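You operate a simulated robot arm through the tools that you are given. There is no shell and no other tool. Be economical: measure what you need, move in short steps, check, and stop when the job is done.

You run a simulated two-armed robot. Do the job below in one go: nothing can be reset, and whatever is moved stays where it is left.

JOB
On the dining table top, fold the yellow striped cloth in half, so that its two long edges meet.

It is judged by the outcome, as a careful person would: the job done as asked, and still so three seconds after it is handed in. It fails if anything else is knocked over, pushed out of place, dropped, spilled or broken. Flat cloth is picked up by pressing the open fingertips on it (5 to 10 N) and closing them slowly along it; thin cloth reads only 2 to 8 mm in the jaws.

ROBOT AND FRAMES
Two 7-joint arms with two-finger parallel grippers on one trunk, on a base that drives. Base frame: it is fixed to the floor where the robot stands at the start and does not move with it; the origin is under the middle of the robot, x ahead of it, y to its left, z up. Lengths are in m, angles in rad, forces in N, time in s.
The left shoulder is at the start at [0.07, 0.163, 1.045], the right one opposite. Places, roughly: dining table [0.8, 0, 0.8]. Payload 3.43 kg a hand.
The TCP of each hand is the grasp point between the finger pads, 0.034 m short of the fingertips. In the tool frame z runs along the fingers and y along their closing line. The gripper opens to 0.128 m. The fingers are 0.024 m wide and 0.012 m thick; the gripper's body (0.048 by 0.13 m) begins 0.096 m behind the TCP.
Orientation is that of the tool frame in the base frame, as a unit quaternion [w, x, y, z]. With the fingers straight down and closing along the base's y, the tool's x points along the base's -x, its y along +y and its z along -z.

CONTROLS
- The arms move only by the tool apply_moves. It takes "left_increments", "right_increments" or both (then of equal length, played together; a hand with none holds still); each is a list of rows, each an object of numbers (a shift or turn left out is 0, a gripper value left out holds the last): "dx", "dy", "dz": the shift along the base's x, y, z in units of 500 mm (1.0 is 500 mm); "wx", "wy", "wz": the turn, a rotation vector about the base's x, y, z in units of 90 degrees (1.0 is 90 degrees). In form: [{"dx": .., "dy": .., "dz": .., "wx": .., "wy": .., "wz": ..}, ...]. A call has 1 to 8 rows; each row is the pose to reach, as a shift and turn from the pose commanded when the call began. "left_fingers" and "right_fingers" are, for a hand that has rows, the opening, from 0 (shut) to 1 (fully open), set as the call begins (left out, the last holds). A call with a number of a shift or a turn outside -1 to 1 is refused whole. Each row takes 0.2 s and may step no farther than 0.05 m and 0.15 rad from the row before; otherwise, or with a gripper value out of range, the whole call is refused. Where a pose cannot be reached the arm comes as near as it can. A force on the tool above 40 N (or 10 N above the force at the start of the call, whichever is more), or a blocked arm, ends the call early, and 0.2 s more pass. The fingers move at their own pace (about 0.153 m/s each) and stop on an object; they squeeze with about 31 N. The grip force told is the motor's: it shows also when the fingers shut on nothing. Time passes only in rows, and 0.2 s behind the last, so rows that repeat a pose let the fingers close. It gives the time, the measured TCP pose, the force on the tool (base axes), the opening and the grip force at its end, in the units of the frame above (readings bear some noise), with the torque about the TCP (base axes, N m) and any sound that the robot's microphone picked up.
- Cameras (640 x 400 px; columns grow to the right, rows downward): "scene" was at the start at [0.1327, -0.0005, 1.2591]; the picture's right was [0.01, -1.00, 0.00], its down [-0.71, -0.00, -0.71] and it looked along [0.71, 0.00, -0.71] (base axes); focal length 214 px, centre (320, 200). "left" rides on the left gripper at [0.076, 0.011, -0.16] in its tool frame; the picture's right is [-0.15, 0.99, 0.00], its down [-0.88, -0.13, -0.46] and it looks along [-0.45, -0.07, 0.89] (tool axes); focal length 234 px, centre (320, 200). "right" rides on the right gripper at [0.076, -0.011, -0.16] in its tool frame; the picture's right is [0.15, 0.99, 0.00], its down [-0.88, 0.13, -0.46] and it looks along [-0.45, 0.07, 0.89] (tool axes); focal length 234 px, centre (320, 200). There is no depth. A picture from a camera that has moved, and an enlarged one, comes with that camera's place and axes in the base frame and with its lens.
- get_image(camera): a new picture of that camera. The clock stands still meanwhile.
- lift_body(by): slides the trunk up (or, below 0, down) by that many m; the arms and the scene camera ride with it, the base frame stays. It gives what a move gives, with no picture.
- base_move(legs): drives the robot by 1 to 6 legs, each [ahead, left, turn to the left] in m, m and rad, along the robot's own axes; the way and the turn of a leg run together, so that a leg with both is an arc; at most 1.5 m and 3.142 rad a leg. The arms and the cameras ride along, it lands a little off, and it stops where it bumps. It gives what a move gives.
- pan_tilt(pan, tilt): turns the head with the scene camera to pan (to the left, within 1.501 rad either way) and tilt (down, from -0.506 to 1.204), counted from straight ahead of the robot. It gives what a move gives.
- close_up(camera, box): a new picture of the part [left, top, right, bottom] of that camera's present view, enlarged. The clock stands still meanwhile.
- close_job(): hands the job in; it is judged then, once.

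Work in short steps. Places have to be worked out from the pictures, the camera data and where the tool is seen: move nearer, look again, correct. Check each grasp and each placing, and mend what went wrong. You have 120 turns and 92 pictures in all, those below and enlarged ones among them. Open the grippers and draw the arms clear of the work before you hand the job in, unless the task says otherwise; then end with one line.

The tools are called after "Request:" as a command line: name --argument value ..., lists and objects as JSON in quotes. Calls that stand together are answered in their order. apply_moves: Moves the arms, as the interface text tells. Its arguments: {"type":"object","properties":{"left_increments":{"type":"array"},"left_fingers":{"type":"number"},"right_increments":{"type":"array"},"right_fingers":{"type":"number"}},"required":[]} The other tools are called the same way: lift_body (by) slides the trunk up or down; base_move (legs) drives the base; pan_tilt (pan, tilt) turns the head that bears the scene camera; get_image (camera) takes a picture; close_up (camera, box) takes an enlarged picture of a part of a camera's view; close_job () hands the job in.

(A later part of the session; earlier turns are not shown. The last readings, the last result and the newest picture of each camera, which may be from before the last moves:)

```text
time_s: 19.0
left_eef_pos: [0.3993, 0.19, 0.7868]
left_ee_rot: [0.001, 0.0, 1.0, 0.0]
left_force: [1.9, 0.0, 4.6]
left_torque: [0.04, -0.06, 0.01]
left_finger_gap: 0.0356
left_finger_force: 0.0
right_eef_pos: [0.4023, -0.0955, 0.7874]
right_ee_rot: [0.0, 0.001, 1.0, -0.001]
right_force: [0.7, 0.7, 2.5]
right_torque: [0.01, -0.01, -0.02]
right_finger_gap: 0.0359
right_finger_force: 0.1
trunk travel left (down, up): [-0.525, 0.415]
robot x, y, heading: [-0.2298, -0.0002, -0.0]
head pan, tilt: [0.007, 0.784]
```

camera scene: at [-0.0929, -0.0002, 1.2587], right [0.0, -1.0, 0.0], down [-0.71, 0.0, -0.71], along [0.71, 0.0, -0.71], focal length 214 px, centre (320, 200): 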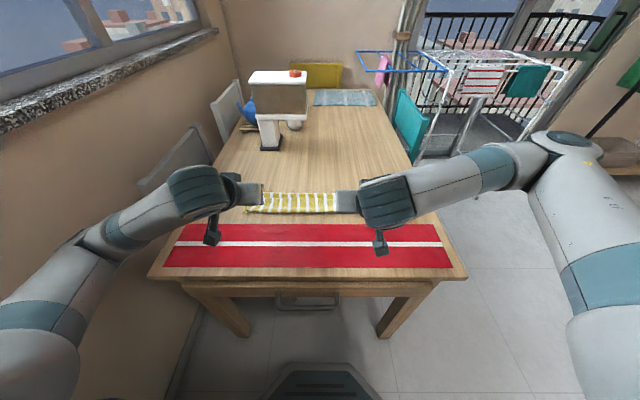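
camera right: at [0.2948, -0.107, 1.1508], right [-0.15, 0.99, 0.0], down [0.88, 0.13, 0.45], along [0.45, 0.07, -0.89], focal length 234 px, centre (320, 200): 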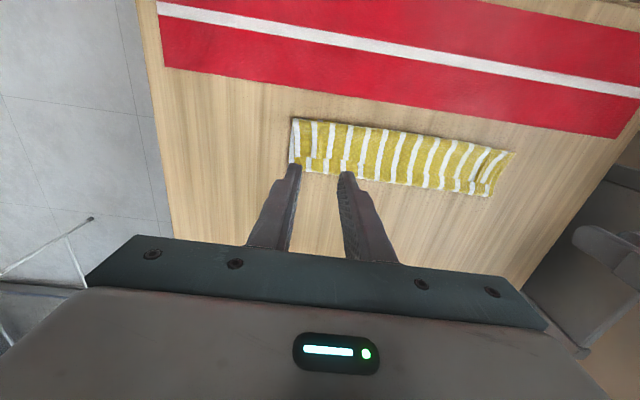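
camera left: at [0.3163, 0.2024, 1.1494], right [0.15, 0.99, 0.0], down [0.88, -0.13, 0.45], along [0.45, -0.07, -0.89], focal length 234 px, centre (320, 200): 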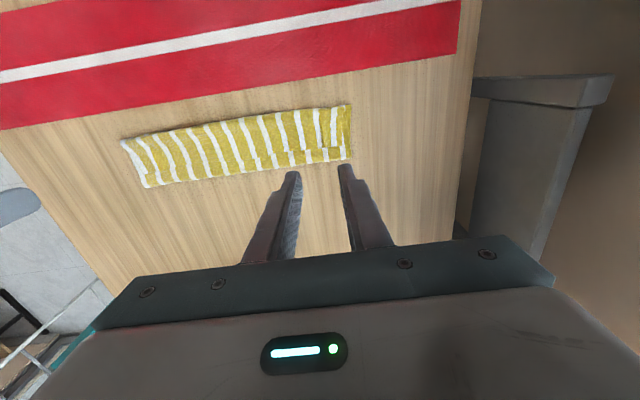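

Light contact of 2.5–4.6 N. I'll close in stages, then lift slightly.

Request:
apply_moves --left_increments '[{"dz": 0}, {"dz": 0}]' --right_increments '[{"dz": 0}, {"dz": 0}]' --left_fingers 0.15 --right_fingers 0.15

Request:
apply_moves --left_increments '[{"dz": 0}, {"dz": 0}, {"dz": 0}]' --right_increments '[{"dz": 0}, {"dz": 0}, {"dz": 0}]' --left_fingers 0 --right_fingers 0

Request:
apply_moves --left_increments '[{"dx": 0.01, "dz": 0.04}, {"dx": 0.02, "dz": 0.08}, {"dx": 0.03, "dz": 0.1}]' --right_increments '[{"dx": 0.01, "dz": 0.04}, {"dx": 0.02, "dz": 0.08}, {"dx": 0.03, "dz": 0.1}]'

Request:
get_image --camera "left"

Request:
get_image --camera "right"

Request:
close_up --camera "scene" --box '[220, 160, 370, 254]'

```text
time_s: 19.6
left_eef_pos: [0.3995, 0.1898, 0.7874]
left_ee_rot: [0.001, 0.002, 1.0, 0.001]
left_force: [-0.3, -1.1, 5.5]
left_torque: [0.03, 0.0, 0.01]
left_finger_gap: 0.0182
left_finger_force: 0.1
right_eef_pos: [0.4013, -0.0946, 0.7885]
right_ee_rot: [0.0, 0.001, 1.0, 0.0]
right_force: [1.0, -0.1, 2.1]
right_torque: [0.02, 0.02, 0.0]
right_finger_gap: 0.0186
right_finger_force: 0.1
trunk travel left (down, up): [-0.525, 0.415]
robot x, y, heading: [-0.2306, -0.0012, 0.001]
head pan, tilt: [0.007, 0.784]
```

```text
time_s: 20.4
left_eef_pos: [0.4007, 0.1907, 0.7871]
left_ee_rot: [0.001, 0.0, 1.0, 0.0]
left_force: [-0.2, 0.6, 6.0]
left_torque: [-0.01, -0.02, 0.01]
left_finger_gap: 0.0021
left_finger_force: 31.0
right_eef_pos: [0.4002, -0.0931, 0.7871]
right_ee_rot: [-0.001, 0.001, 1.0, 0.0]
right_force: [0.0, 0.7, 1.2]
right_torque: [0.02, -0.02, 0.0]
right_finger_gap: 0.0066
right_finger_force: 30.6
trunk travel left (down, up): [-0.525, 0.415]
robot x, y, heading: [-0.2286, 0.0031, -0.001]
head pan, tilt: [0.007, 0.784]
```

```text
time_s: 21.2
left_eef_pos: [0.4148, 0.191, 0.8369]
left_ee_rot: [0.0, 0.002, 1.0, 0.0]
left_force: [-0.5, -1.3, -0.1]
left_torque: [-0.03, 0.01, 0.01]
left_finger_gap: 0.0022
left_finger_force: 30.4
right_eef_pos: [0.4172, -0.0953, 0.8366]
right_ee_rot: [-0.001, 0.0, 1.0, -0.001]
right_force: [-0.1, 1.3, 0.1]
right_torque: [0.02, 0.0, 0.0]
right_finger_gap: 0.0065
right_finger_force: 30.1
trunk travel left (down, up): [-0.525, 0.415]
robot x, y, heading: [-0.2274, 0.0024, 0.008]
head pan, tilt: [0.007, 0.784]
```

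```text
57 pictures are left
camera left: at [0.3394, 0.2006, 0.9943], right [0.15, 0.99, 0.0], down [0.88, -0.13, 0.46], along [0.45, -0.07, -0.89], focal length 234 px, centre (320, 200)
```

left: 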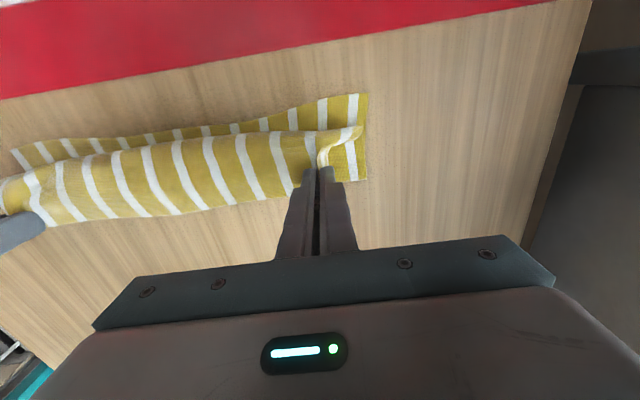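

```text
56 pictures are left
camera right: at [0.3401, -0.1066, 0.9962], right [-0.15, 0.99, 0.0], down [0.88, 0.13, 0.45], along [0.45, 0.07, -0.89], focal length 234 px, centre (320, 200)
```

right: 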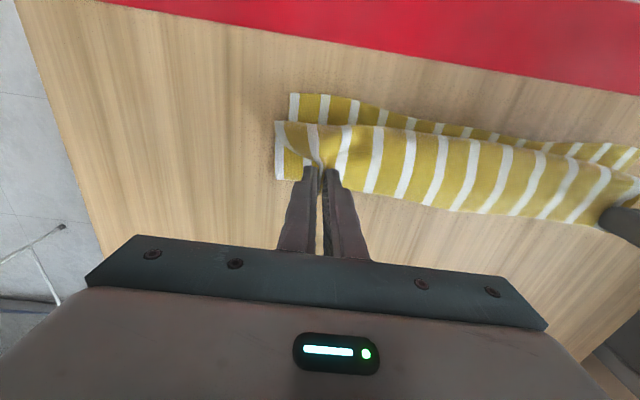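

```text
4.26 times, centred on (295, 207) of scene
camera zoom: at [-0.0967, -0.0007, 1.259], right [0.01, -1.0, 0.0], down [-0.71, 0.0, -0.71], along [0.71, 0.0, -0.71], focal length 913 px, centre (426, 170)
```

zoom: 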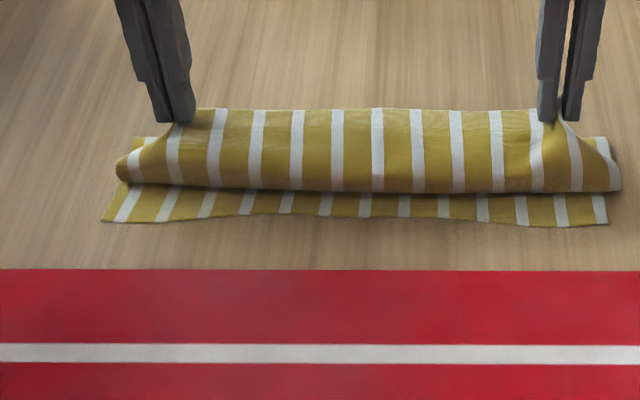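

Only the lip came up, and it's firmly held at both ends. I'll unfold it by carrying the edge over to the far side again (x≈0.59).

Request:
apply_moves --left_increments '[{"dx": 0.09, "dz": 0.046}, {"dx": 0.185, "dz": 0.046}, {"dx": 0.27, "dz": 0.0}, {"dx": 0.325, "dz": -0.05}, {"dx": 0.345, "dz": -0.085}, {"dx": 0.345, "dz": -0.085}]' --right_increments '[{"dx": 0.09, "dz": 0.046}, {"dx": 0.185, "dz": 0.046}, {"dx": 0.27, "dz": 0.0}, {"dx": 0.325, "dz": -0.05}, {"dx": 0.345, "dz": -0.085}, {"dx": 0.345, "dz": -0.085}]'

Request:
get_image --camera "scene"

Request:
get_image --camera "left"

Request:
get_image --camera "right"

```text
refused: row 1 steps farther than a row can; nothing moved
```

```text
54 pictures are left
camera scene: at [-0.0967, -0.0007, 1.259], right [0.01, -1.0, 0.0], down [-0.71, 0.0, -0.71], along [0.71, 0.0, -0.71], focal length 214 px, centre (320, 200)
```

scene: 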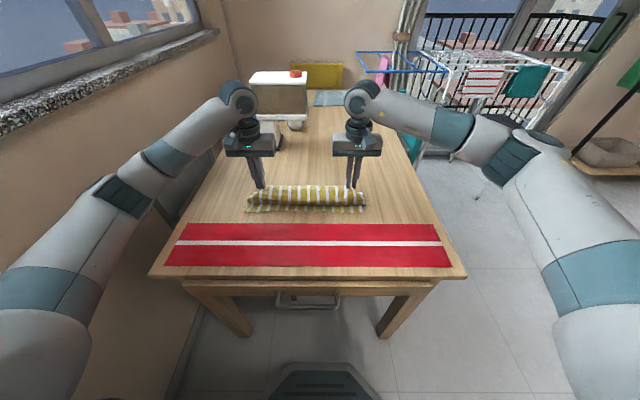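

```text
53 pictures are left
camera left: at [0.3394, 0.2006, 0.9943], right [0.15, 0.99, 0.0], down [0.88, -0.13, 0.46], along [0.45, -0.07, -0.89], focal length 234 px, centre (320, 200)
```

left: 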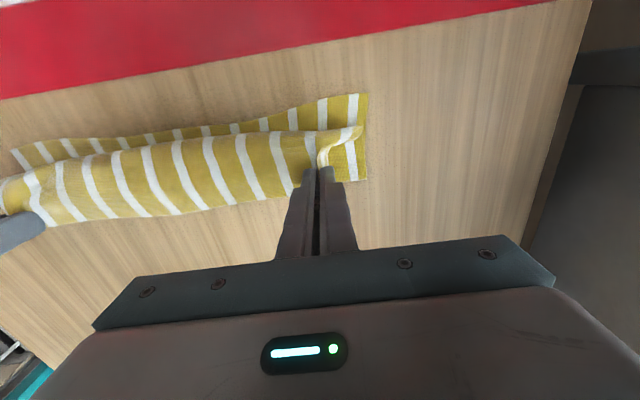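

```text
52 pictures are left
camera right: at [0.3401, -0.1066, 0.9962], right [-0.15, 0.99, 0.0], down [0.88, 0.13, 0.45], along [0.45, 0.07, -0.89], focal length 234 px, centre (320, 200)
```

right: 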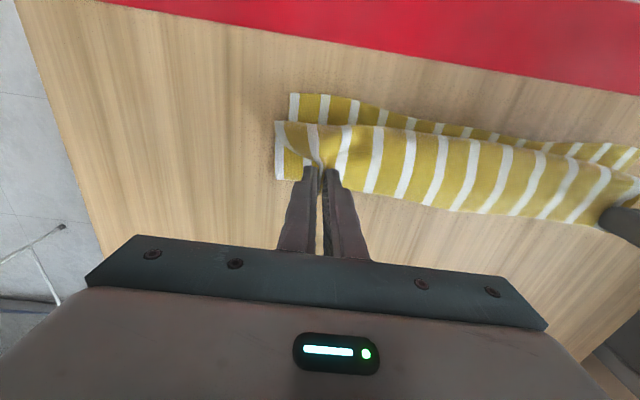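

The first step was slightly too long and the call was refused. I'll repeat it with shorter steps.

Request:
apply_moves --left_increments '[{"dx": 0.06, "dz": 0.046}, {"dx": 0.13, "dz": 0.056}, {"dx": 0.21, "dz": 0.04}, {"dx": 0.28, "dz": 0.0}, {"dx": 0.325, "dz": -0.05}, {"dx": 0.345, "dz": -0.085}, {"dx": 0.345, "dz": -0.085}]' --right_increments '[{"dx": 0.06, "dz": 0.046}, {"dx": 0.13, "dz": 0.056}, {"dx": 0.21, "dz": 0.04}, {"dx": 0.28, "dz": 0.0}, {"dx": 0.325, "dz": -0.05}, {"dx": 0.345, "dz": -0.085}, {"dx": 0.345, "dz": -0.085}]'

Request:
get_image --camera "left"

Request:
close_up --camera "scene" --box '[220, 140, 380, 240]'

```text
time_s: 22.8
left_eef_pos: [0.5876, 0.1911, 0.7951]
left_ee_rot: [0.0, 0.001, 1.0, 0.0]
left_force: [-0.2, -0.9, 0.3]
left_torque: [-0.01, -0.01, 0.0]
left_finger_gap: 0.0021
left_finger_force: 31.3
right_eef_pos: [0.5887, -0.094, 0.7936]
right_ee_rot: [0.0, 0.0, 1.0, 0.0]
right_force: [-0.9, 0.3, 0.6]
right_torque: [0.01, 0.0, 0.01]
right_finger_gap: 0.0065
right_finger_force: 30.7
trunk travel left (down, up): [-0.525, 0.415]
robot x, y, heading: [-0.2284, -0.0019, -0.004]
head pan, tilt: [0.007, 0.784]
```

```text
51 pictures are left
camera left: at [0.5123, 0.2006, 0.9519], right [0.15, 0.99, 0.0], down [0.88, -0.13, 0.46], along [0.45, -0.07, -0.89], focal length 234 px, centre (320, 200)
```

left: 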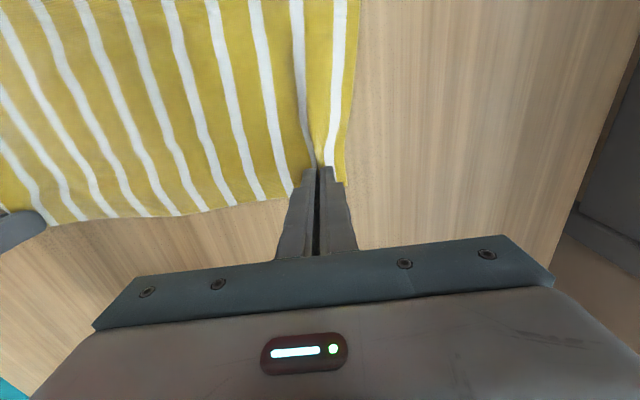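

```text
4.00 times, centred on (300, 190) of scene
camera zoom: at [-0.097, -0.0008, 1.2592], right [0.01, -1.0, 0.0], down [-0.71, 0.0, -0.71], along [0.71, 0.0, -0.71], focal length 858 px, centre (400, 240)
```

zoom: 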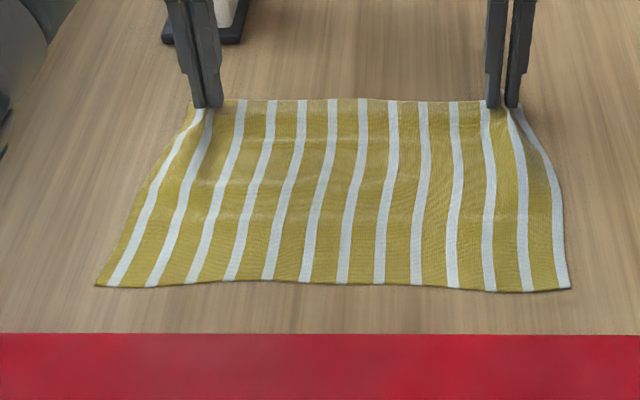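

The cloth is flat again. I'll lower to light contact and open the fingers along the cloth so they spread the ridges out, then rise.

Request:
apply_moves --left_increments '[{"dz": -0.006}, {"dz": -0.012}, {"dz": -0.017}]' --right_increments '[{"dz": -0.006}, {"dz": -0.012}, {"dz": -0.016}]'

Request:
apply_moves --left_increments '[{"dz": 0}, {"dz": 0}, {"dz": 0}]' --right_increments '[{"dz": 0}, {"dz": 0}, {"dz": 0}]' --left_fingers 0.4 --right_fingers 0.4

Request:
apply_moves --left_increments '[{"dz": 0.05}, {"dz": 0.13}, {"dz": 0.2}]' --right_increments '[{"dz": 0.05}, {"dz": 0.13}, {"dz": 0.2}]'

Request:
get_image --camera "left"

Request:
get_image --camera "right"

```text
time_s: 23.6
left_eef_pos: [0.5883, 0.1901, 0.7856]
left_ee_rot: [0.0, 0.0, 1.0, 0.0]
left_force: [0.7, -0.3, 2.9]
left_torque: [0.0, -0.04, -0.01]
left_finger_gap: 0.0022
left_finger_force: 30.5
right_eef_pos: [0.5893, -0.0954, 0.7862]
right_ee_rot: [0.0, 0.0, 1.0, 0.0]
right_force: [0.0, 0.5, 0.4]
right_torque: [0.01, 0.02, -0.01]
right_finger_gap: 0.0061
right_finger_force: 30.3
trunk travel left (down, up): [-0.525, 0.415]
robot x, y, heading: [-0.2269, 0.0002, -0.007]
head pan, tilt: [0.007, 0.784]
```

```text
time_s: 24.4
left_eef_pos: [0.5878, 0.1894, 0.7859]
left_ee_rot: [-0.001, 0.001, 1.0, 0.0]
left_force: [0.2, -0.4, 5.4]
left_torque: [0.02, 0.0, 0.03]
left_finger_gap: 0.0501
left_finger_force: 0.0
right_eef_pos: [0.5897, -0.0945, 0.7864]
right_ee_rot: [0.0, 0.001, 1.0, 0.0]
right_force: [0.0, 0.1, 0.3]
right_torque: [0.03, -0.01, 0.03]
right_finger_gap: 0.0513
right_finger_force: 0.0
trunk travel left (down, up): [-0.525, 0.415]
robot x, y, heading: [-0.2283, 0.0015, -0.002]
head pan, tilt: [0.007, 0.784]
```

```text
time_s: 25.2
left_eef_pos: [0.5861, 0.1903, 0.886]
left_ee_rot: [0.0, 0.0, 1.0, 0.0]
left_force: [0.6, -0.6, -0.2]
left_torque: [0.0, -0.02, 0.02]
left_finger_gap: 0.0514
left_finger_force: 0.0
right_eef_pos: [0.589, -0.0938, 0.8871]
right_ee_rot: [0.0, 0.001, 1.0, -0.001]
right_force: [0.3, -0.1, 0.3]
right_torque: [0.01, -0.02, 0.03]
right_finger_gap: 0.0511
right_finger_force: 0.2
trunk travel left (down, up): [-0.525, 0.415]
robot x, y, heading: [-0.2301, 0.0024, 0.002]
head pan, tilt: [0.007, 0.784]
```

```text
49 pictures are left
camera left: at [0.5109, 0.2012, 1.0442], right [0.15, 0.99, 0.0], down [0.88, -0.13, 0.46], along [0.45, -0.07, -0.89], focal length 234 px, centre (320, 200)
```

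left: 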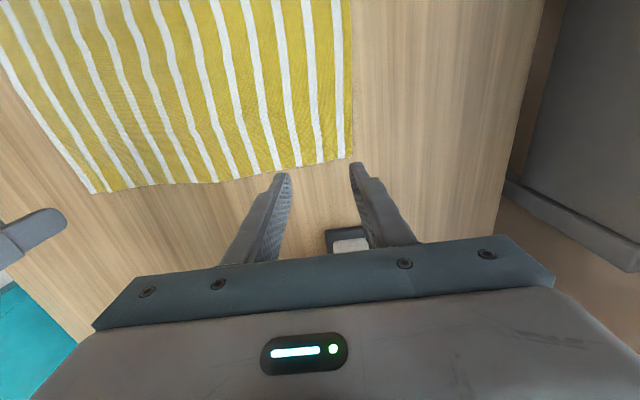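

```text
48 pictures are left
camera right: at [0.5114, -0.1052, 1.0463], right [-0.15, 0.99, 0.0], down [0.88, 0.13, 0.46], along [0.45, 0.07, -0.89], focal length 234 px, centre (320, 200)
```

right: 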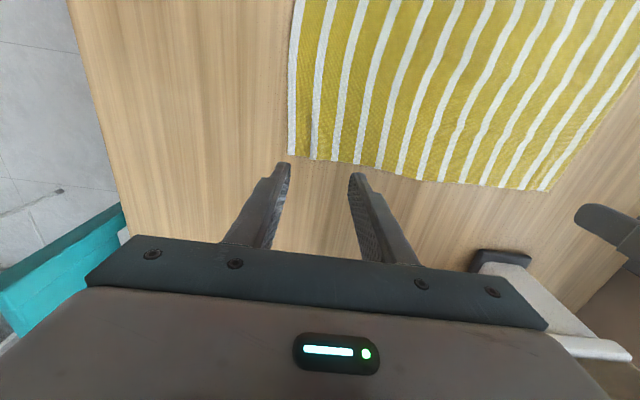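

The cloth lies flat again, with the far edge at x≈0.60–0.607. This time I want to grip the edge with the fingers closing along x, like holding a sheet. The yawed gripper reaches further toward the lamp, so I'll check that clearance first.

Request:
close_up --camera "scene" --box '[200, 50, 360, 150]'

Request:
get_image --camera "scene"

```text
4.00 times, centred on (280, 100) of scene
camera zoom: at [-0.0981, -0.0001, 1.2592], right [0.01, -1.0, 0.0], down [-0.71, 0.0, -0.71], along [0.71, 0.0, -0.71], focal length 858 px, centre (480, 600)
```

zoom: 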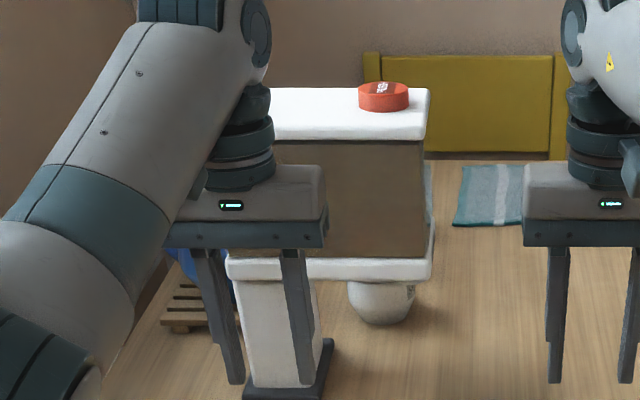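

```text
46 pictures are left
camera scene: at [-0.0981, -0.0001, 1.2592], right [0.01, -1.0, 0.0], down [-0.71, 0.0, -0.71], along [0.71, 0.0, -0.71], focal length 214 px, centre (320, 200)
```

scene: 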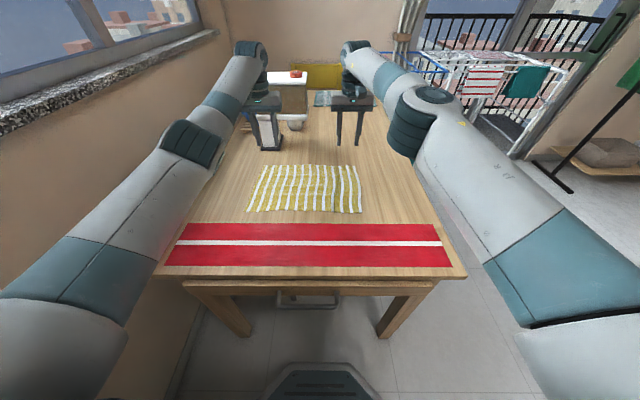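

The machine's front is at x≈0.72–0.76 and its foot at 0.71, so the yawed gripper (out to x≈0.67) clears it. I'll turn both hands 90° about z with the cameras to the outside.

Request:
apply_moves --left_increments '[{"wz": -0.09}, {"wz": -0.18}, {"wz": -0.27}, {"wz": -0.36}, {"wz": -0.45}, {"wz": -0.54}, {"wz": -0.63}, {"wz": -0.72}]' --right_increments '[{"wz": 0.09}, {"wz": 0.18}, {"wz": 0.27}, {"wz": 0.36}, {"wz": 0.45}, {"wz": 0.54}, {"wz": 0.63}, {"wz": 0.72}]' --left_fingers 0.25 --right_fingers 0.25

Request:
apply_moves --left_increments '[{"wz": -0.09}, {"wz": -0.18}, {"wz": -0.28}, {"wz": -0.28}]' --right_increments '[{"wz": 0.09}, {"wz": 0.18}, {"wz": 0.28}, {"wz": 0.28}]'

Request:
get_image --camera "left"

Request:
get_image --camera "right"

```text
time_s: 27.0
left_eef_pos: [0.5886, 0.1914, 0.8819]
left_ee_rot: [-0.003, 0.536, 0.844, -0.002]
left_force: [0.8, -0.1, -1.1]
left_torque: [-0.02, 0.1, -0.02]
left_finger_gap: 0.0321
left_finger_force: 0.1
right_eef_pos: [0.4674, -0.105, 0.9439]
right_ee_rot: [-0.02, -0.362, 0.925, 0.116]
right_force: [0.1, -0.2, 1.5]
right_torque: [0.0, 0.08, 0.0]
right_finger_gap: 0.032
right_finger_force: 0.1
right hand out of reach, approached as far as the arm can: row 2, 3, 4, 5, 6, 7, 8
trunk travel left (down, up): [-0.525, 0.415]
robot x, y, heading: [-0.2288, -0.0016, -0.005]
head pan, tilt: [0.007, 0.784]
```

```text
refused: row 3 steps farther than a row can; nothing moved
```

```text
45 pictures are left
camera left: at [0.5681, 0.2644, 1.0394], right [0.96, 0.29, -0.01], down [0.26, -0.85, 0.45], along [0.13, -0.44, -0.89], focal length 234 px, centre (320, 200)
```

left: 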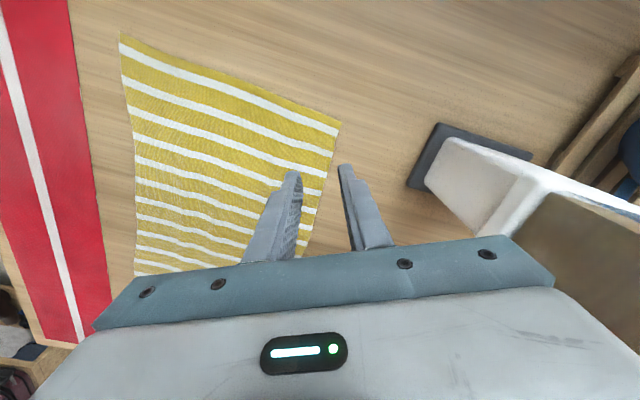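

```text
44 pictures are left
camera right: at [0.4361, -0.1958, 1.0929], right [-0.77, 0.6, 0.22], down [0.62, 0.59, 0.52], along [0.18, 0.53, -0.83], focal length 234 px, centre (320, 200)
```

right: 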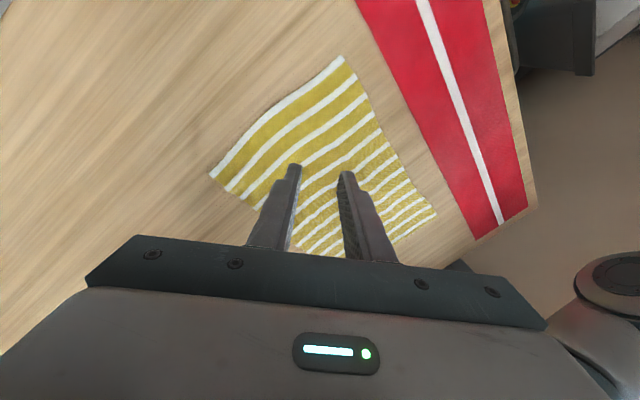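

The left hand turned fine, but the right can't turn that way. I'll finish the left turn and bring the right hand's yaw back so I can turn it the other way.

Request:
apply_moves --left_increments '[{"wz": -0.09}, {"wz": -0.18}, {"wz": -0.27}, {"wz": -0.28}, {"wz": -0.28}, {"wz": -0.28}, {"wz": -0.28}, {"wz": -0.28}]' --right_increments '[{"wz": -0.09}, {"wz": -0.18}, {"wz": -0.27}, {"wz": -0.36}, {"wz": -0.45}, {"wz": -0.54}, {"wz": -0.63}, {"wz": -0.72}]'

```text
time_s: 28.8
left_eef_pos: [0.5868, 0.1891, 0.8841]
left_ee_rot: [0.001, 0.708, 0.707, 0.0]
left_force: [-0.1, -0.6, 0.5]
left_torque: [0.01, 0.01, 0.01]
left_finger_gap: 0.0318
left_finger_force: 0.0
right_eef_pos: [0.4653, -0.1076, 0.9497]
right_ee_rot: [0.048, 0.192, 0.975, 0.106]
right_force: [-0.9, 0.7, 0.6]
right_torque: [0.0, 0.01, -0.02]
right_finger_gap: 0.0321
right_finger_force: 0.0
trunk travel left (down, up): [-0.525, 0.415]
robot x, y, heading: [-0.2292, 0.0005, -0.006]
head pan, tilt: [0.007, 0.784]
```

The left is fully yawed. The right hand ended tilted and off position, so I'll rotate it to the same yaw as the left (closing along x, fingers down).

Request:
apply_moves --right_increments '[{"wx": -0.00687, "wy": 0.01825, "wz": -0.09275}, {"wx": -0.01375, "wy": 0.0365, "wz": -0.1855}, {"wx": -0.0206, "wy": 0.05475, "wz": -0.27825}, {"wx": -0.0275, "wy": 0.073, "wz": -0.371}, {"wx": -0.0344, "wy": 0.09125, "wz": -0.46375}, {"wx": -0.04125, "wy": 0.1095, "wz": -0.5565}, {"wx": -0.0481, "wy": 0.12775, "wz": -0.64925}, {"wx": -0.055, "wy": 0.146, "wz": -0.742}]'

Request:
get_image --camera "scene"

Request:
get_image --camera "left"

```text
time_s: 30.6
left_eef_pos: [0.5888, 0.19, 0.885]
left_ee_rot: [0.0, 0.707, 0.707, -0.001]
left_force: [0.2, -0.3, 0.5]
left_torque: [-0.02, 0.02, 0.0]
left_finger_gap: 0.0317
left_finger_force: 0.0
right_eef_pos: [0.4647, -0.1072, 0.9477]
right_ee_rot: [0.0, 0.703, 0.711, 0.002]
right_force: [-1.3, -0.1, -0.2]
right_torque: [0.0, 0.0, 0.01]
right_finger_gap: 0.032
right_finger_force: 0.0
trunk travel left (down, up): [-0.525, 0.415]
robot x, y, heading: [-0.2287, -0.002, 0.002]
head pan, tilt: [0.007, 0.784]
```

```text
43 pictures are left
camera scene: at [-0.0966, -0.0005, 1.2591], right [0.01, -1.0, 0.0], down [-0.71, 0.0, -0.71], along [0.71, 0.0, -0.71], focal length 214 px, centre (320, 200)
```

scene: 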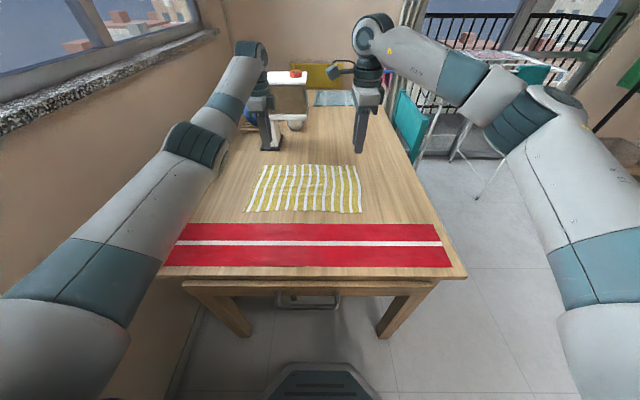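

```text
42 pictures are left
camera left: at [0.5996, 0.2651, 1.0432], right [0.99, -0.15, 0.0], down [-0.13, -0.88, 0.46], along [-0.07, -0.45, -0.89], focal length 234 px, centre (320, 200)
```

left: 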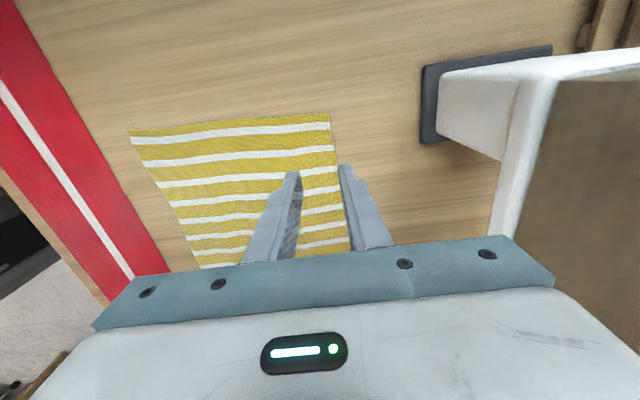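

Both hands now close along x. I'll hover over the edge corners: right (0.595, −0.105), left (0.602, 0.203).

Request:
apply_moves --left_increments '[{"dx": 0.007, "dy": 0.0065, "dz": -0.0275}, {"dx": 0.014, "dy": 0.013, "dz": -0.055}, {"dx": 0.021, "dy": 0.0195, "dz": -0.0825}, {"dx": 0.028, "dy": 0.026, "dz": -0.11}, {"dx": 0.028, "dy": 0.026, "dz": -0.11}]' --right_increments '[{"dx": 0.065, "dy": 0.001, "dz": -0.059}, {"dx": 0.13, "dy": 0.002, "dz": -0.1175}, {"dx": 0.195, "dy": 0.003, "dz": -0.176}, {"dx": 0.26, "dy": 0.004, "dz": -0.235}, {"dx": 0.26, "dy": 0.004, "dz": -0.235}]'

Request:
get_image --camera "left"

Request:
get_image --camera "right"

```text
time_s: 31.8
left_eef_pos: [0.6011, 0.2, 0.8303]
left_ee_rot: [0.0, 0.708, 0.706, 0.001]
left_force: [0.1, 0.0, 0.4]
left_torque: [0.05, -0.01, 0.0]
left_finger_gap: 0.0323
left_finger_force: 0.1
right_eef_pos: [0.5928, -0.1077, 0.8297]
right_ee_rot: [0.0, 0.702, 0.712, 0.002]
right_force: [-0.6, -0.5, 0.1]
right_torque: [0.07, -0.04, 0.0]
right_finger_gap: 0.032
right_finger_force: 0.1
trunk travel left (down, up): [-0.525, 0.415]
robot x, y, heading: [-0.2311, -0.002, -0.001]
head pan, tilt: [0.007, 0.784]
```

```text
41 pictures are left
camera left: at [0.6133, 0.276, 0.989], right [0.99, -0.15, 0.0], down [-0.13, -0.88, 0.45], along [-0.07, -0.45, -0.89], focal length 234 px, centre (320, 200)
```

left: 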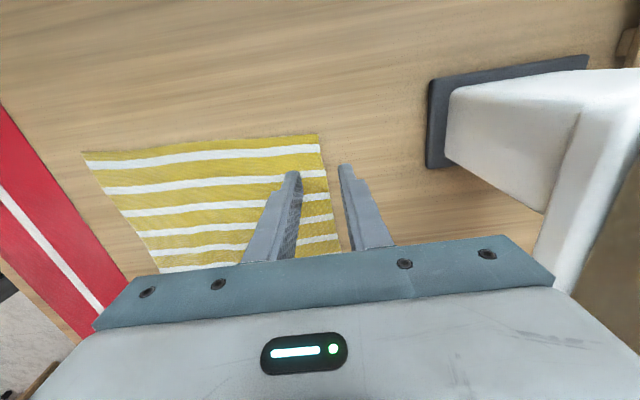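

```text
40 pictures are left
camera right: at [0.5792, -0.032, 0.9899], right [0.99, 0.16, 0.0], down [0.14, -0.88, 0.45], along [0.08, -0.45, -0.89], focal length 234 px, centre (320, 200)
```

right: 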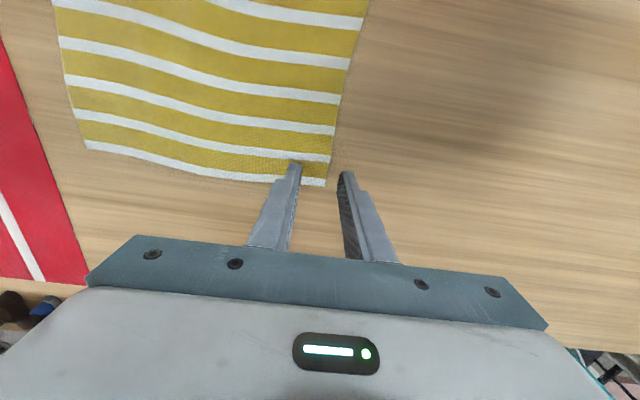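

Edges are at x≈0.603 (right) and 0.605 (left), with each inner finger over cloth and outer finger over bare table. I'll descend to just above contact.

Request:
apply_moves --left_increments '[{"dz": -0.04}, {"dz": -0.07}, {"dz": -0.084}]' --right_increments '[{"dx": 0.005, "dz": -0.04}, {"dx": 0.005, "dz": -0.07}, {"dx": 0.005, "dz": -0.084}]'

Request:
apply_moves --left_increments '[{"dz": -0.003}, {"dz": -0.006}]' --right_increments '[{"dz": -0.003}, {"dz": -0.006}]'

```text
time_s: 32.6
left_eef_pos: [0.6027, 0.2027, 0.7866]
left_ee_rot: [0.0, 0.708, 0.706, -0.001]
left_force: [0.5, -0.2, -0.3]
left_torque: [-0.01, 0.02, -0.02]
left_finger_gap: 0.0322
left_finger_force: 0.1
right_eef_pos: [0.5968, -0.1044, 0.7892]
right_ee_rot: [0.001, 0.702, 0.712, 0.002]
right_force: [-0.1, -0.8, 0.4]
right_torque: [0.0, 0.0, 0.03]
right_finger_gap: 0.032
right_finger_force: 0.0
trunk travel left (down, up): [-0.525, 0.415]
robot x, y, heading: [-0.2286, -0.0007, -0.005]
head pan, tilt: [0.007, 0.784]
```

```text
time_s: 33.2
left_eef_pos: [0.602, 0.2023, 0.7849]
left_ee_rot: [0.0, 0.708, 0.707, 0.0]
left_force: [0.4, -0.1, 1.7]
left_torque: [0.02, 0.01, 0.0]
left_finger_gap: 0.0319
left_finger_force: 0.0
right_eef_pos: [0.5973, -0.1056, 0.7854]
right_ee_rot: [0.001, 0.702, 0.712, 0.002]
right_force: [0.0, 1.3, 1.1]
right_torque: [0.01, 0.02, -0.02]
right_finger_gap: 0.0319
right_finger_force: 0.0
trunk travel left (down, up): [-0.525, 0.415]
robot x, y, heading: [-0.2254, 0.0, -0.001]
head pan, tilt: [0.007, 0.784]
```

Just touching. I'll press 1.5 mm more to reach about 6–8 N.

Request:
apply_moves --left_increments '[{"dz": -0.003}, {"dz": -0.003}]' --right_increments '[{"dz": -0.003}, {"dz": -0.003}]'

```text
time_s: 33.8
left_eef_pos: [0.6019, 0.2028, 0.786]
left_ee_rot: [0.0, 0.707, 0.707, 0.0]
left_force: [1.4, 0.6, 7.7]
left_torque: [0.05, 0.1, 0.01]
left_finger_gap: 0.0311
left_finger_force: 0.0
right_eef_pos: [0.5973, -0.1056, 0.7852]
right_ee_rot: [0.002, 0.703, 0.711, 0.002]
right_force: [1.5, -0.6, 3.2]
right_torque: [0.0, 0.07, 0.05]
right_finger_gap: 0.0318
right_finger_force: 0.0
trunk travel left (down, up): [-0.525, 0.415]
robot x, y, heading: [-0.2267, 0.0043, -0.004]
head pan, tilt: [0.007, 0.784]
```

Left at 7.7 N, right at 3.2 N. I'll press the right slightly more and close in small stages.

Request:
apply_moves --right_increments '[{"dz": -0.003}, {"dz": -0.003}]'

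Request:
apply_moves --left_increments '[{"dz": 0}]' --right_increments '[{"dz": 0}]' --left_fingers 0.18 --right_fingers 0.18

Request:
apply_moves --left_increments '[{"dz": 0}]' --right_increments '[{"dz": 0}]' --left_fingers 0.1 --right_fingers 0.1

Request:
apply_moves --left_increments '[{"dz": 0}, {"dz": 0}, {"dz": 0}]' --right_increments '[{"dz": 0}, {"dz": 0}, {"dz": 0}]' --left_fingers 0 --right_fingers 0

Request:
close_up --camera "left" --box '[220, 100, 420, 225]'

Request:
close_up --camera "right" --box '[220, 100, 420, 225]'

```text
time_s: 34.4
left_eef_pos: [0.5992, 0.2028, 0.7854]
left_ee_rot: [0.0, 0.708, 0.706, 0.0]
left_force: [1.2, 0.5, 5.5]
left_torque: [0.03, 0.08, -0.01]
left_finger_gap: 0.0315
left_finger_force: 0.1
right_eef_pos: [0.5974, -0.1059, 0.7855]
right_ee_rot: [0.002, 0.702, 0.712, 0.003]
right_force: [1.8, -1.7, 13.0]
right_torque: [-0.07, 0.19, -0.01]
right_finger_gap: 0.0307
right_finger_force: 0.1
trunk travel left (down, up): [-0.525, 0.415]
robot x, y, heading: [-0.2284, -0.001, -0.007]
head pan, tilt: [0.007, 0.784]
```

```text
time_s: 34.8
left_eef_pos: [0.5991, 0.2027, 0.7852]
left_ee_rot: [0.001, 0.708, 0.707, 0.0]
left_force: [0.0, 0.1, 3.3]
left_torque: [-0.02, 0.08, 0.02]
left_finger_gap: 0.0232
left_finger_force: 0.1
right_eef_pos: [0.5961, -0.1035, 0.7844]
right_ee_rot: [0.001, 0.702, 0.712, 0.002]
right_force: [-3.9, -0.6, 17.2]
right_torque: [-0.09, 0.41, 0.01]
right_finger_gap: 0.025
right_finger_force: 1.1
trunk travel left (down, up): [-0.525, 0.415]
robot x, y, heading: [-0.2294, -0.0006, -0.001]
head pan, tilt: [0.007, 0.784]
```

```text
time_s: 35.2
left_eef_pos: [0.6005, 0.2025, 0.7839]
left_ee_rot: [0.001, 0.708, 0.707, 0.001]
left_force: [-0.4, -0.2, 3.0]
left_torque: [0.02, 0.03, 0.06]
left_finger_gap: 0.0131
left_finger_force: 0.8
right_eef_pos: [0.596, -0.1048, 0.7859]
right_ee_rot: [0.003, 0.702, 0.712, 0.003]
right_force: [2.7, -0.4, 18.2]
right_torque: [0.0, 0.11, 0.02]
right_finger_gap: 0.0108
right_finger_force: 0.1
trunk travel left (down, up): [-0.525, 0.415]
robot x, y, heading: [-0.2278, 0.0008, -0.001]
head pan, tilt: [0.007, 0.784]
```

```text
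time_s: 36.0
left_eef_pos: [0.6001, 0.2035, 0.7859]
left_ee_rot: [0.001, 0.707, 0.707, 0.001]
left_force: [0.8, -0.3, 1.1]
left_torque: [0.0, 0.03, -0.02]
left_finger_gap: 0.0022
left_finger_force: 30.8
right_eef_pos: [0.5955, -0.1054, 0.7846]
right_ee_rot: [0.002, 0.702, 0.712, 0.003]
right_force: [-1.1, 1.5, 19.3]
right_torque: [0.03, 0.2, 0.04]
right_finger_gap: 0.0025
right_finger_force: 31.3
trunk travel left (down, up): [-0.525, 0.415]
robot x, y, heading: [-0.2309, 0.0014, -0.007]
head pan, tilt: [0.007, 0.784]
```

```text
3.20 times, centred on (320, 162) of left
camera zoom: at [0.6113, 0.2785, 0.9437], right [0.99, -0.15, 0.0], down [-0.13, -0.88, 0.46], along [-0.07, -0.45, -0.89], focal length 749 px, centre (320, 320)
```

zoom: 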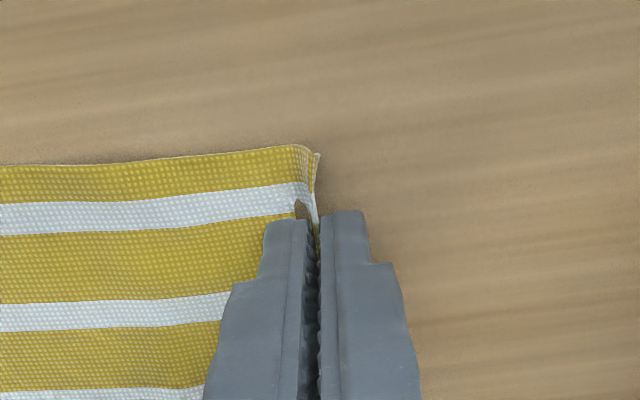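

```text
3.20 times, centred on (320, 162) of right
camera zoom: at [0.5808, -0.0296, 0.9445], right [0.99, 0.16, 0.01], down [0.14, -0.88, 0.46], along [0.08, -0.45, -0.89], focal length 749 px, centre (320, 320)
```

zoom: 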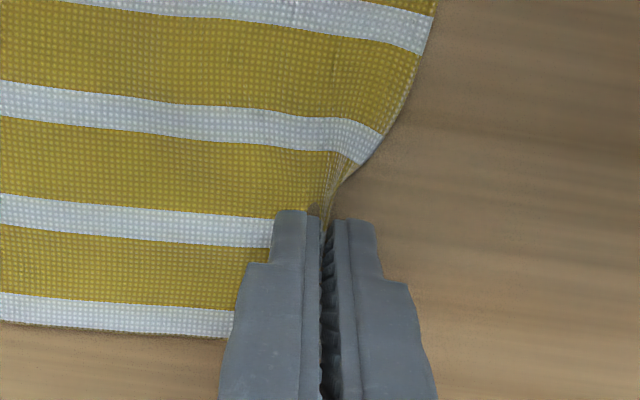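

Both hands hold the edge upright like a sheet (2.2 and 2.5 mm), about 2 cm of it. I'll lift along the arc and check.

Request:
apply_moves --left_increments '[{"dx": -0.005, "dz": 0.03}, {"dx": -0.015, "dz": 0.06}, {"dx": -0.03, "dz": 0.09}, {"dx": -0.05, "dz": 0.12}]' --right_increments '[{"dx": -0.005, "dz": 0.03}, {"dx": -0.015, "dz": 0.06}, {"dx": -0.03, "dz": 0.09}, {"dx": -0.05, "dz": 0.12}]'

Request:
apply_moves --left_increments '[{"dx": -0.02, "dz": 0.01, "wy": -0.0833}, {"dx": -0.04, "dz": 0.02, "wy": -0.1667}, {"dx": -0.06, "dz": 0.03, "wy": -0.25}]' --right_increments '[{"dx": -0.02, "dz": 0.01, "wy": -0.0833}, {"dx": -0.04, "dz": 0.02, "wy": -0.1667}, {"dx": -0.06, "dz": 0.03, "wy": -0.25}]'

Request:
get_image --camera "scene"

Request:
get_image --camera "right"

```text
time_s: 37.0
left_eef_pos: [0.5758, 0.2037, 0.8453]
left_ee_rot: [0.0, 0.708, 0.706, 0.0]
left_force: [-0.3, -1.0, -0.3]
left_torque: [0.0, -0.03, 0.0]
left_finger_gap: 0.0022
left_finger_force: 31.0
right_eef_pos: [0.5712, -0.1061, 0.845]
right_ee_rot: [0.002, 0.701, 0.713, 0.002]
right_force: [0.0, -0.2, 0.0]
right_torque: [0.01, -0.03, 0.03]
right_finger_gap: 0.0023
right_finger_force: 30.8
trunk travel left (down, up): [-0.525, 0.415]
robot x, y, heading: [-0.2285, -0.0002, -0.003]
head pan, tilt: [0.007, 0.784]
```

```text
time_s: 37.8
left_eef_pos: [0.5451, 0.2027, 0.86]
left_ee_rot: [0.139, 0.693, 0.694, 0.139]
left_force: [-0.4, -0.6, -0.6]
left_torque: [0.0, 0.01, -0.01]
left_finger_gap: 0.0021
left_finger_force: 30.9
right_eef_pos: [0.541, -0.1042, 0.8591]
right_ee_rot: [0.14, 0.687, 0.699, 0.14]
right_force: [-0.7, 0.8, 0.2]
right_torque: [0.02, -0.02, 0.03]
right_finger_gap: 0.0023
right_finger_force: 30.9
trunk travel left (down, up): [-0.525, 0.415]
robot x, y, heading: [-0.2303, -0.0021, 0.001]
head pan, tilt: [0.007, 0.784]
```

```text
37 pictures are left
camera scene: at [-0.098, -0.0005, 1.2594], right [0.01, -1.0, 0.0], down [-0.71, 0.0, -0.71], along [0.71, 0.0, -0.71], focal length 214 px, centre (320, 200)
```

scene: 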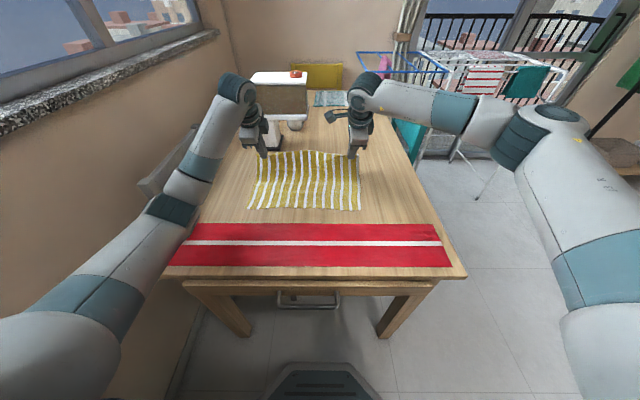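

```text
36 pictures are left
camera right: at [0.4667, -0.0302, 1.0015], right [0.91, 0.16, 0.38], down [-0.04, -0.88, 0.47], along [0.41, -0.45, -0.79], focal length 234 px, centre (320, 200)
```

right: 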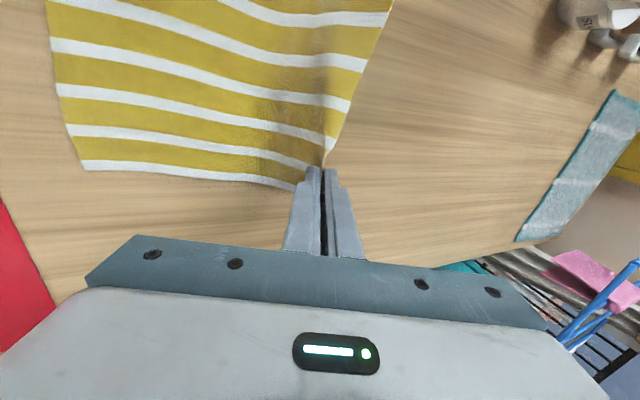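

Going well. I'll continue over the top with tilt to 45°.

Request:
apply_moves --left_increments '[{"dx": -0.06, "dz": 0.025, "wy": -0.0833}, {"dx": -0.12, "dz": 0.04, "wy": -0.1667}, {"dx": -0.18, "dz": 0.044, "wy": -0.25}]' --right_increments '[{"dx": -0.06, "dz": 0.025, "wy": -0.0833}, {"dx": -0.12, "dz": 0.04, "wy": -0.1667}, {"dx": -0.18, "dz": 0.044, "wy": -0.25}]'

Request:
get_image --camera "scene"

```text
time_s: 38.6
left_eef_pos: [0.4546, 0.2023, 0.8813]
left_ee_rot: [0.272, 0.653, 0.653, 0.271]
left_force: [-0.3, -0.2, 0.4]
left_torque: [0.01, 0.05, -0.03]
left_finger_gap: 0.0023
left_finger_force: 31.1
right_eef_pos: [0.4493, -0.1048, 0.8812]
right_ee_rot: [0.274, 0.647, 0.657, 0.271]
right_force: [0.3, 1.2, 0.7]
right_torque: [-0.02, 0.03, -0.03]
right_finger_gap: 0.0021
right_finger_force: 31.5
trunk travel left (down, up): [-0.525, 0.415]
robot x, y, heading: [-0.2301, 0.0001, 0.002]
head pan, tilt: [0.007, 0.784]
```

```text
35 pictures are left
camera scene: at [-0.0983, -0.0004, 1.2594], right [0.0, -1.0, 0.0], down [-0.7, 0.0, -0.71], along [0.71, 0.0, -0.7], focal length 214 px, centre (320, 200)
```

scene: 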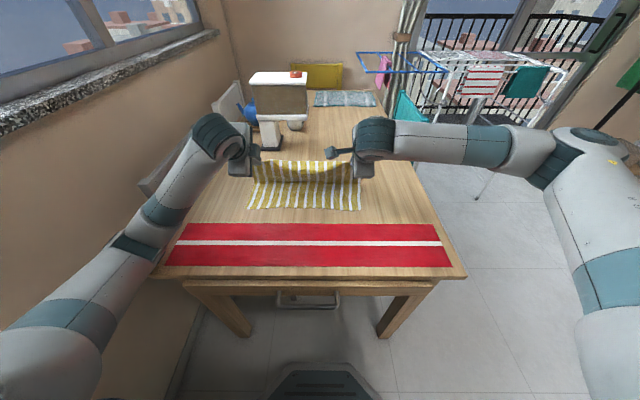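

I'll use a short 6 cm back-drive as part of the fold so the arms keep comfortable reach for laying down.

Request:
base_move --legs '[[-0.06, 0, 0]]'

Request:
get_image --camera "left"

```text
time_s: 39.6
left_eef_pos: [0.3957, 0.2031, 0.8819]
left_ee_rot: [0.272, 0.653, 0.653, 0.271]
left_force: [0.4, 0.1, -0.4]
left_torque: [-0.01, 0.0, -0.02]
left_finger_gap: 0.0024
left_finger_force: 30.4
right_eef_pos: [0.391, -0.1046, 0.8812]
right_ee_rot: [0.274, 0.648, 0.657, 0.271]
right_force: [0.5, 0.3, 0.2]
right_torque: [-0.01, 0.03, 0.02]
right_finger_gap: 0.0022
right_finger_force: 30.9
trunk travel left (down, up): [-0.525, 0.415]
robot x, y, heading: [-0.2923, -0.0024, -0.001]
head pan, tilt: [0.007, 0.784]
```

```text
34 pictures are left
camera left: at [0.2906, 0.2781, 1.0009], right [0.7, -0.15, 0.7], down [-0.42, -0.88, 0.23], along [0.58, -0.45, -0.68], focal length 234 px, centre (320, 200)
```

left: 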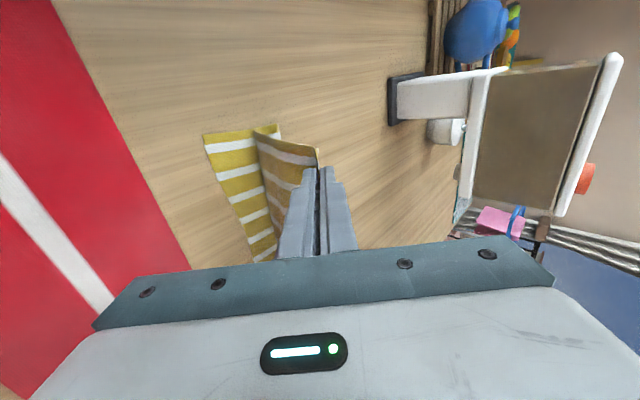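

Held sheet-like, hanging correctly. I'll lower it so the tips come to x≈0.371, about 1.2 cm above the table, which puts the 2 cm held strip's edge at the near edge.

Request:
apply_moves --left_increments '[{"dx": -0.05, "dz": -0.03}, {"dx": -0.08, "dz": -0.08}, {"dx": -0.094, "dz": -0.13}, {"dx": -0.096, "dz": -0.175}, {"dx": -0.096, "dz": -0.175}]' --right_increments '[{"dx": -0.045, "dz": -0.03}, {"dx": -0.072, "dz": -0.08}, {"dx": -0.085, "dz": -0.13}, {"dx": -0.086, "dz": -0.174}, {"dx": -0.086, "dz": -0.174}]'

Request:
get_image --camera "left"

Request:
get_image --camera "right"

Request:
close_up --camera "scene" --box '[220, 130, 380, 230]'

```text
time_s: 40.8
left_eef_pos: [0.3484, 0.2035, 0.7922]
left_ee_rot: [0.271, 0.653, 0.653, 0.271]
left_force: [-0.8, 0.1, 0.4]
left_torque: [0.0, 0.06, 0.02]
left_finger_gap: 0.0024
left_finger_force: 31.2
right_eef_pos: [0.349, -0.1037, 0.7934]
right_ee_rot: [0.274, 0.648, 0.658, 0.269]
right_force: [-0.3, -0.6, -0.3]
right_torque: [-0.04, 0.06, -0.02]
right_finger_gap: 0.0024
right_finger_force: 30.7
trunk travel left (down, up): [-0.525, 0.415]
robot x, y, heading: [-0.287, 0.0056, 0.0]
head pan, tilt: [0.007, 0.784]
```

```text
33 pictures are left
camera left: at [0.2438, 0.2785, 0.9121], right [0.7, -0.15, 0.7], down [-0.41, -0.88, 0.23], along [0.58, -0.45, -0.68], focal length 234 px, centre (320, 200)
```

left: 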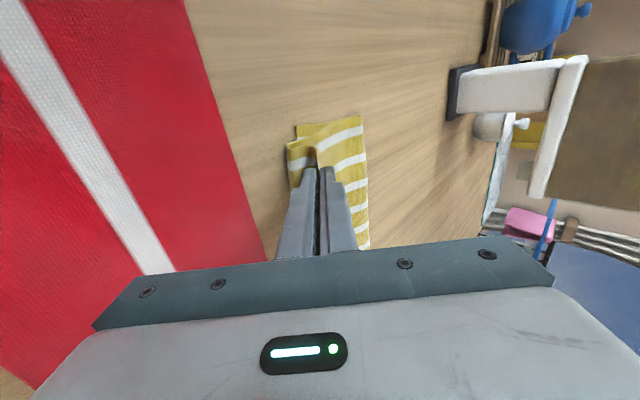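

```text
32 pictures are left
camera right: at [0.2255, -0.0291, 0.897], right [0.7, 0.16, 0.7], down [-0.22, -0.88, 0.42], along [0.68, -0.45, -0.58], focal length 234 px, centre (320, 200)
```

right: 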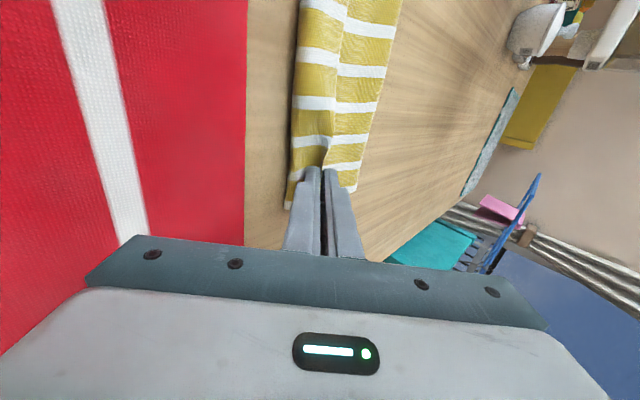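

```text
4.00 times, centred on (300, 180) of scene
camera zoom: at [-0.1567, -0.0006, 1.2592], right [0.01, -1.0, 0.0], down [-0.71, 0.0, -0.71], along [0.71, 0.0, -0.71], focal length 858 px, centre (400, 280)
```

zoom: 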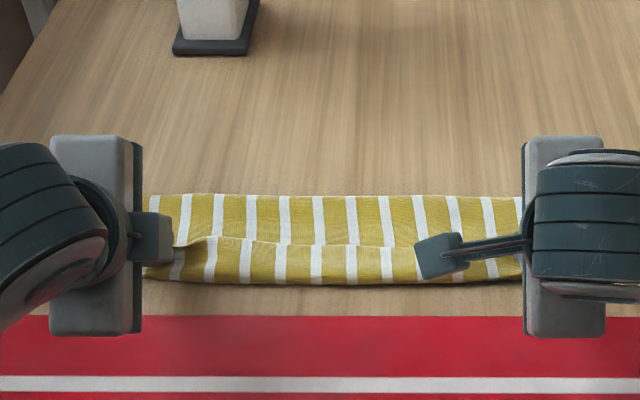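

The edge strip is held, but the taut arc pulled the fold back to x≈0.457. The slack has curled up under the fingers at the near side. I'll raise the edge back over the fold line, then come down on a lower path so the slack bulges toward the fold side instead.

Request:
apply_moves --left_increments '[{"dx": 0.026, "dz": 0.064}, {"dx": 0.086, "dz": 0.134}, {"dx": 0.166, "dz": 0.164}, {"dx": 0.246, "dz": 0.154}, {"dx": 0.266, "dz": 0.114}]' --right_increments '[{"dx": 0.026, "dz": 0.064}, {"dx": 0.086, "dz": 0.134}, {"dx": 0.166, "dz": 0.164}, {"dx": 0.246, "dz": 0.154}, {"dx": 0.266, "dz": 0.114}]'

Request:
get_image --camera "left"

Request:
close_up --camera "scene" --box '[220, 130, 380, 230]'

```text
time_s: 42.0
left_eef_pos: [0.4817, 0.2036, 0.8496]
left_ee_rot: [0.271, 0.654, 0.652, 0.271]
left_force: [0.0, -0.4, -0.4]
left_torque: [0.0, 0.05, 0.0]
left_finger_gap: 0.0022
left_finger_force: 31.4
right_eef_pos: [0.4824, -0.1037, 0.8509]
right_ee_rot: [0.273, 0.647, 0.659, 0.27]
right_force: [-0.6, 0.7, -0.2]
right_torque: [0.0, 0.02, 0.01]
right_finger_gap: 0.0024
right_finger_force: 31.0
trunk travel left (down, up): [-0.525, 0.415]
robot x, y, heading: [-0.2856, 0.002, -0.002]
head pan, tilt: [0.007, 0.784]
```

```text
30 pictures are left
camera left: at [0.3767, 0.2793, 0.9698], right [0.7, -0.15, 0.7], down [-0.42, -0.88, 0.23], along [0.58, -0.45, -0.68], focal length 234 px, centre (320, 200)
```

left: 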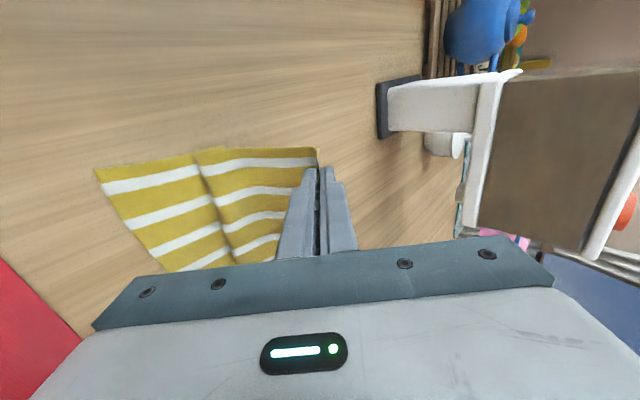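

```text
4.00 times, centred on (300, 180) of scene
camera zoom: at [-0.1562, -0.0005, 1.2592], right [0.01, -1.0, 0.0], down [-0.71, 0.0, -0.71], along [0.71, 0.0, -0.71], focal length 858 px, centre (400, 280)
```

zoom: 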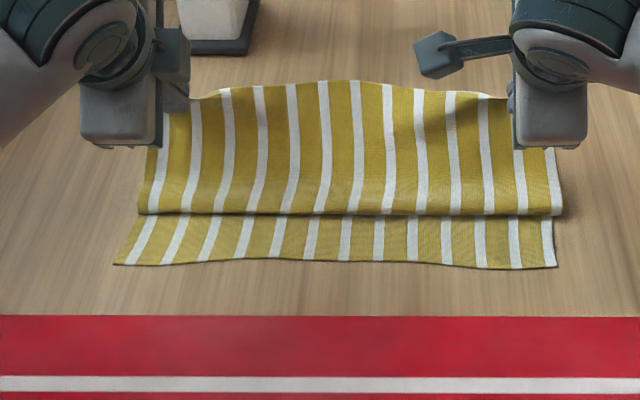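

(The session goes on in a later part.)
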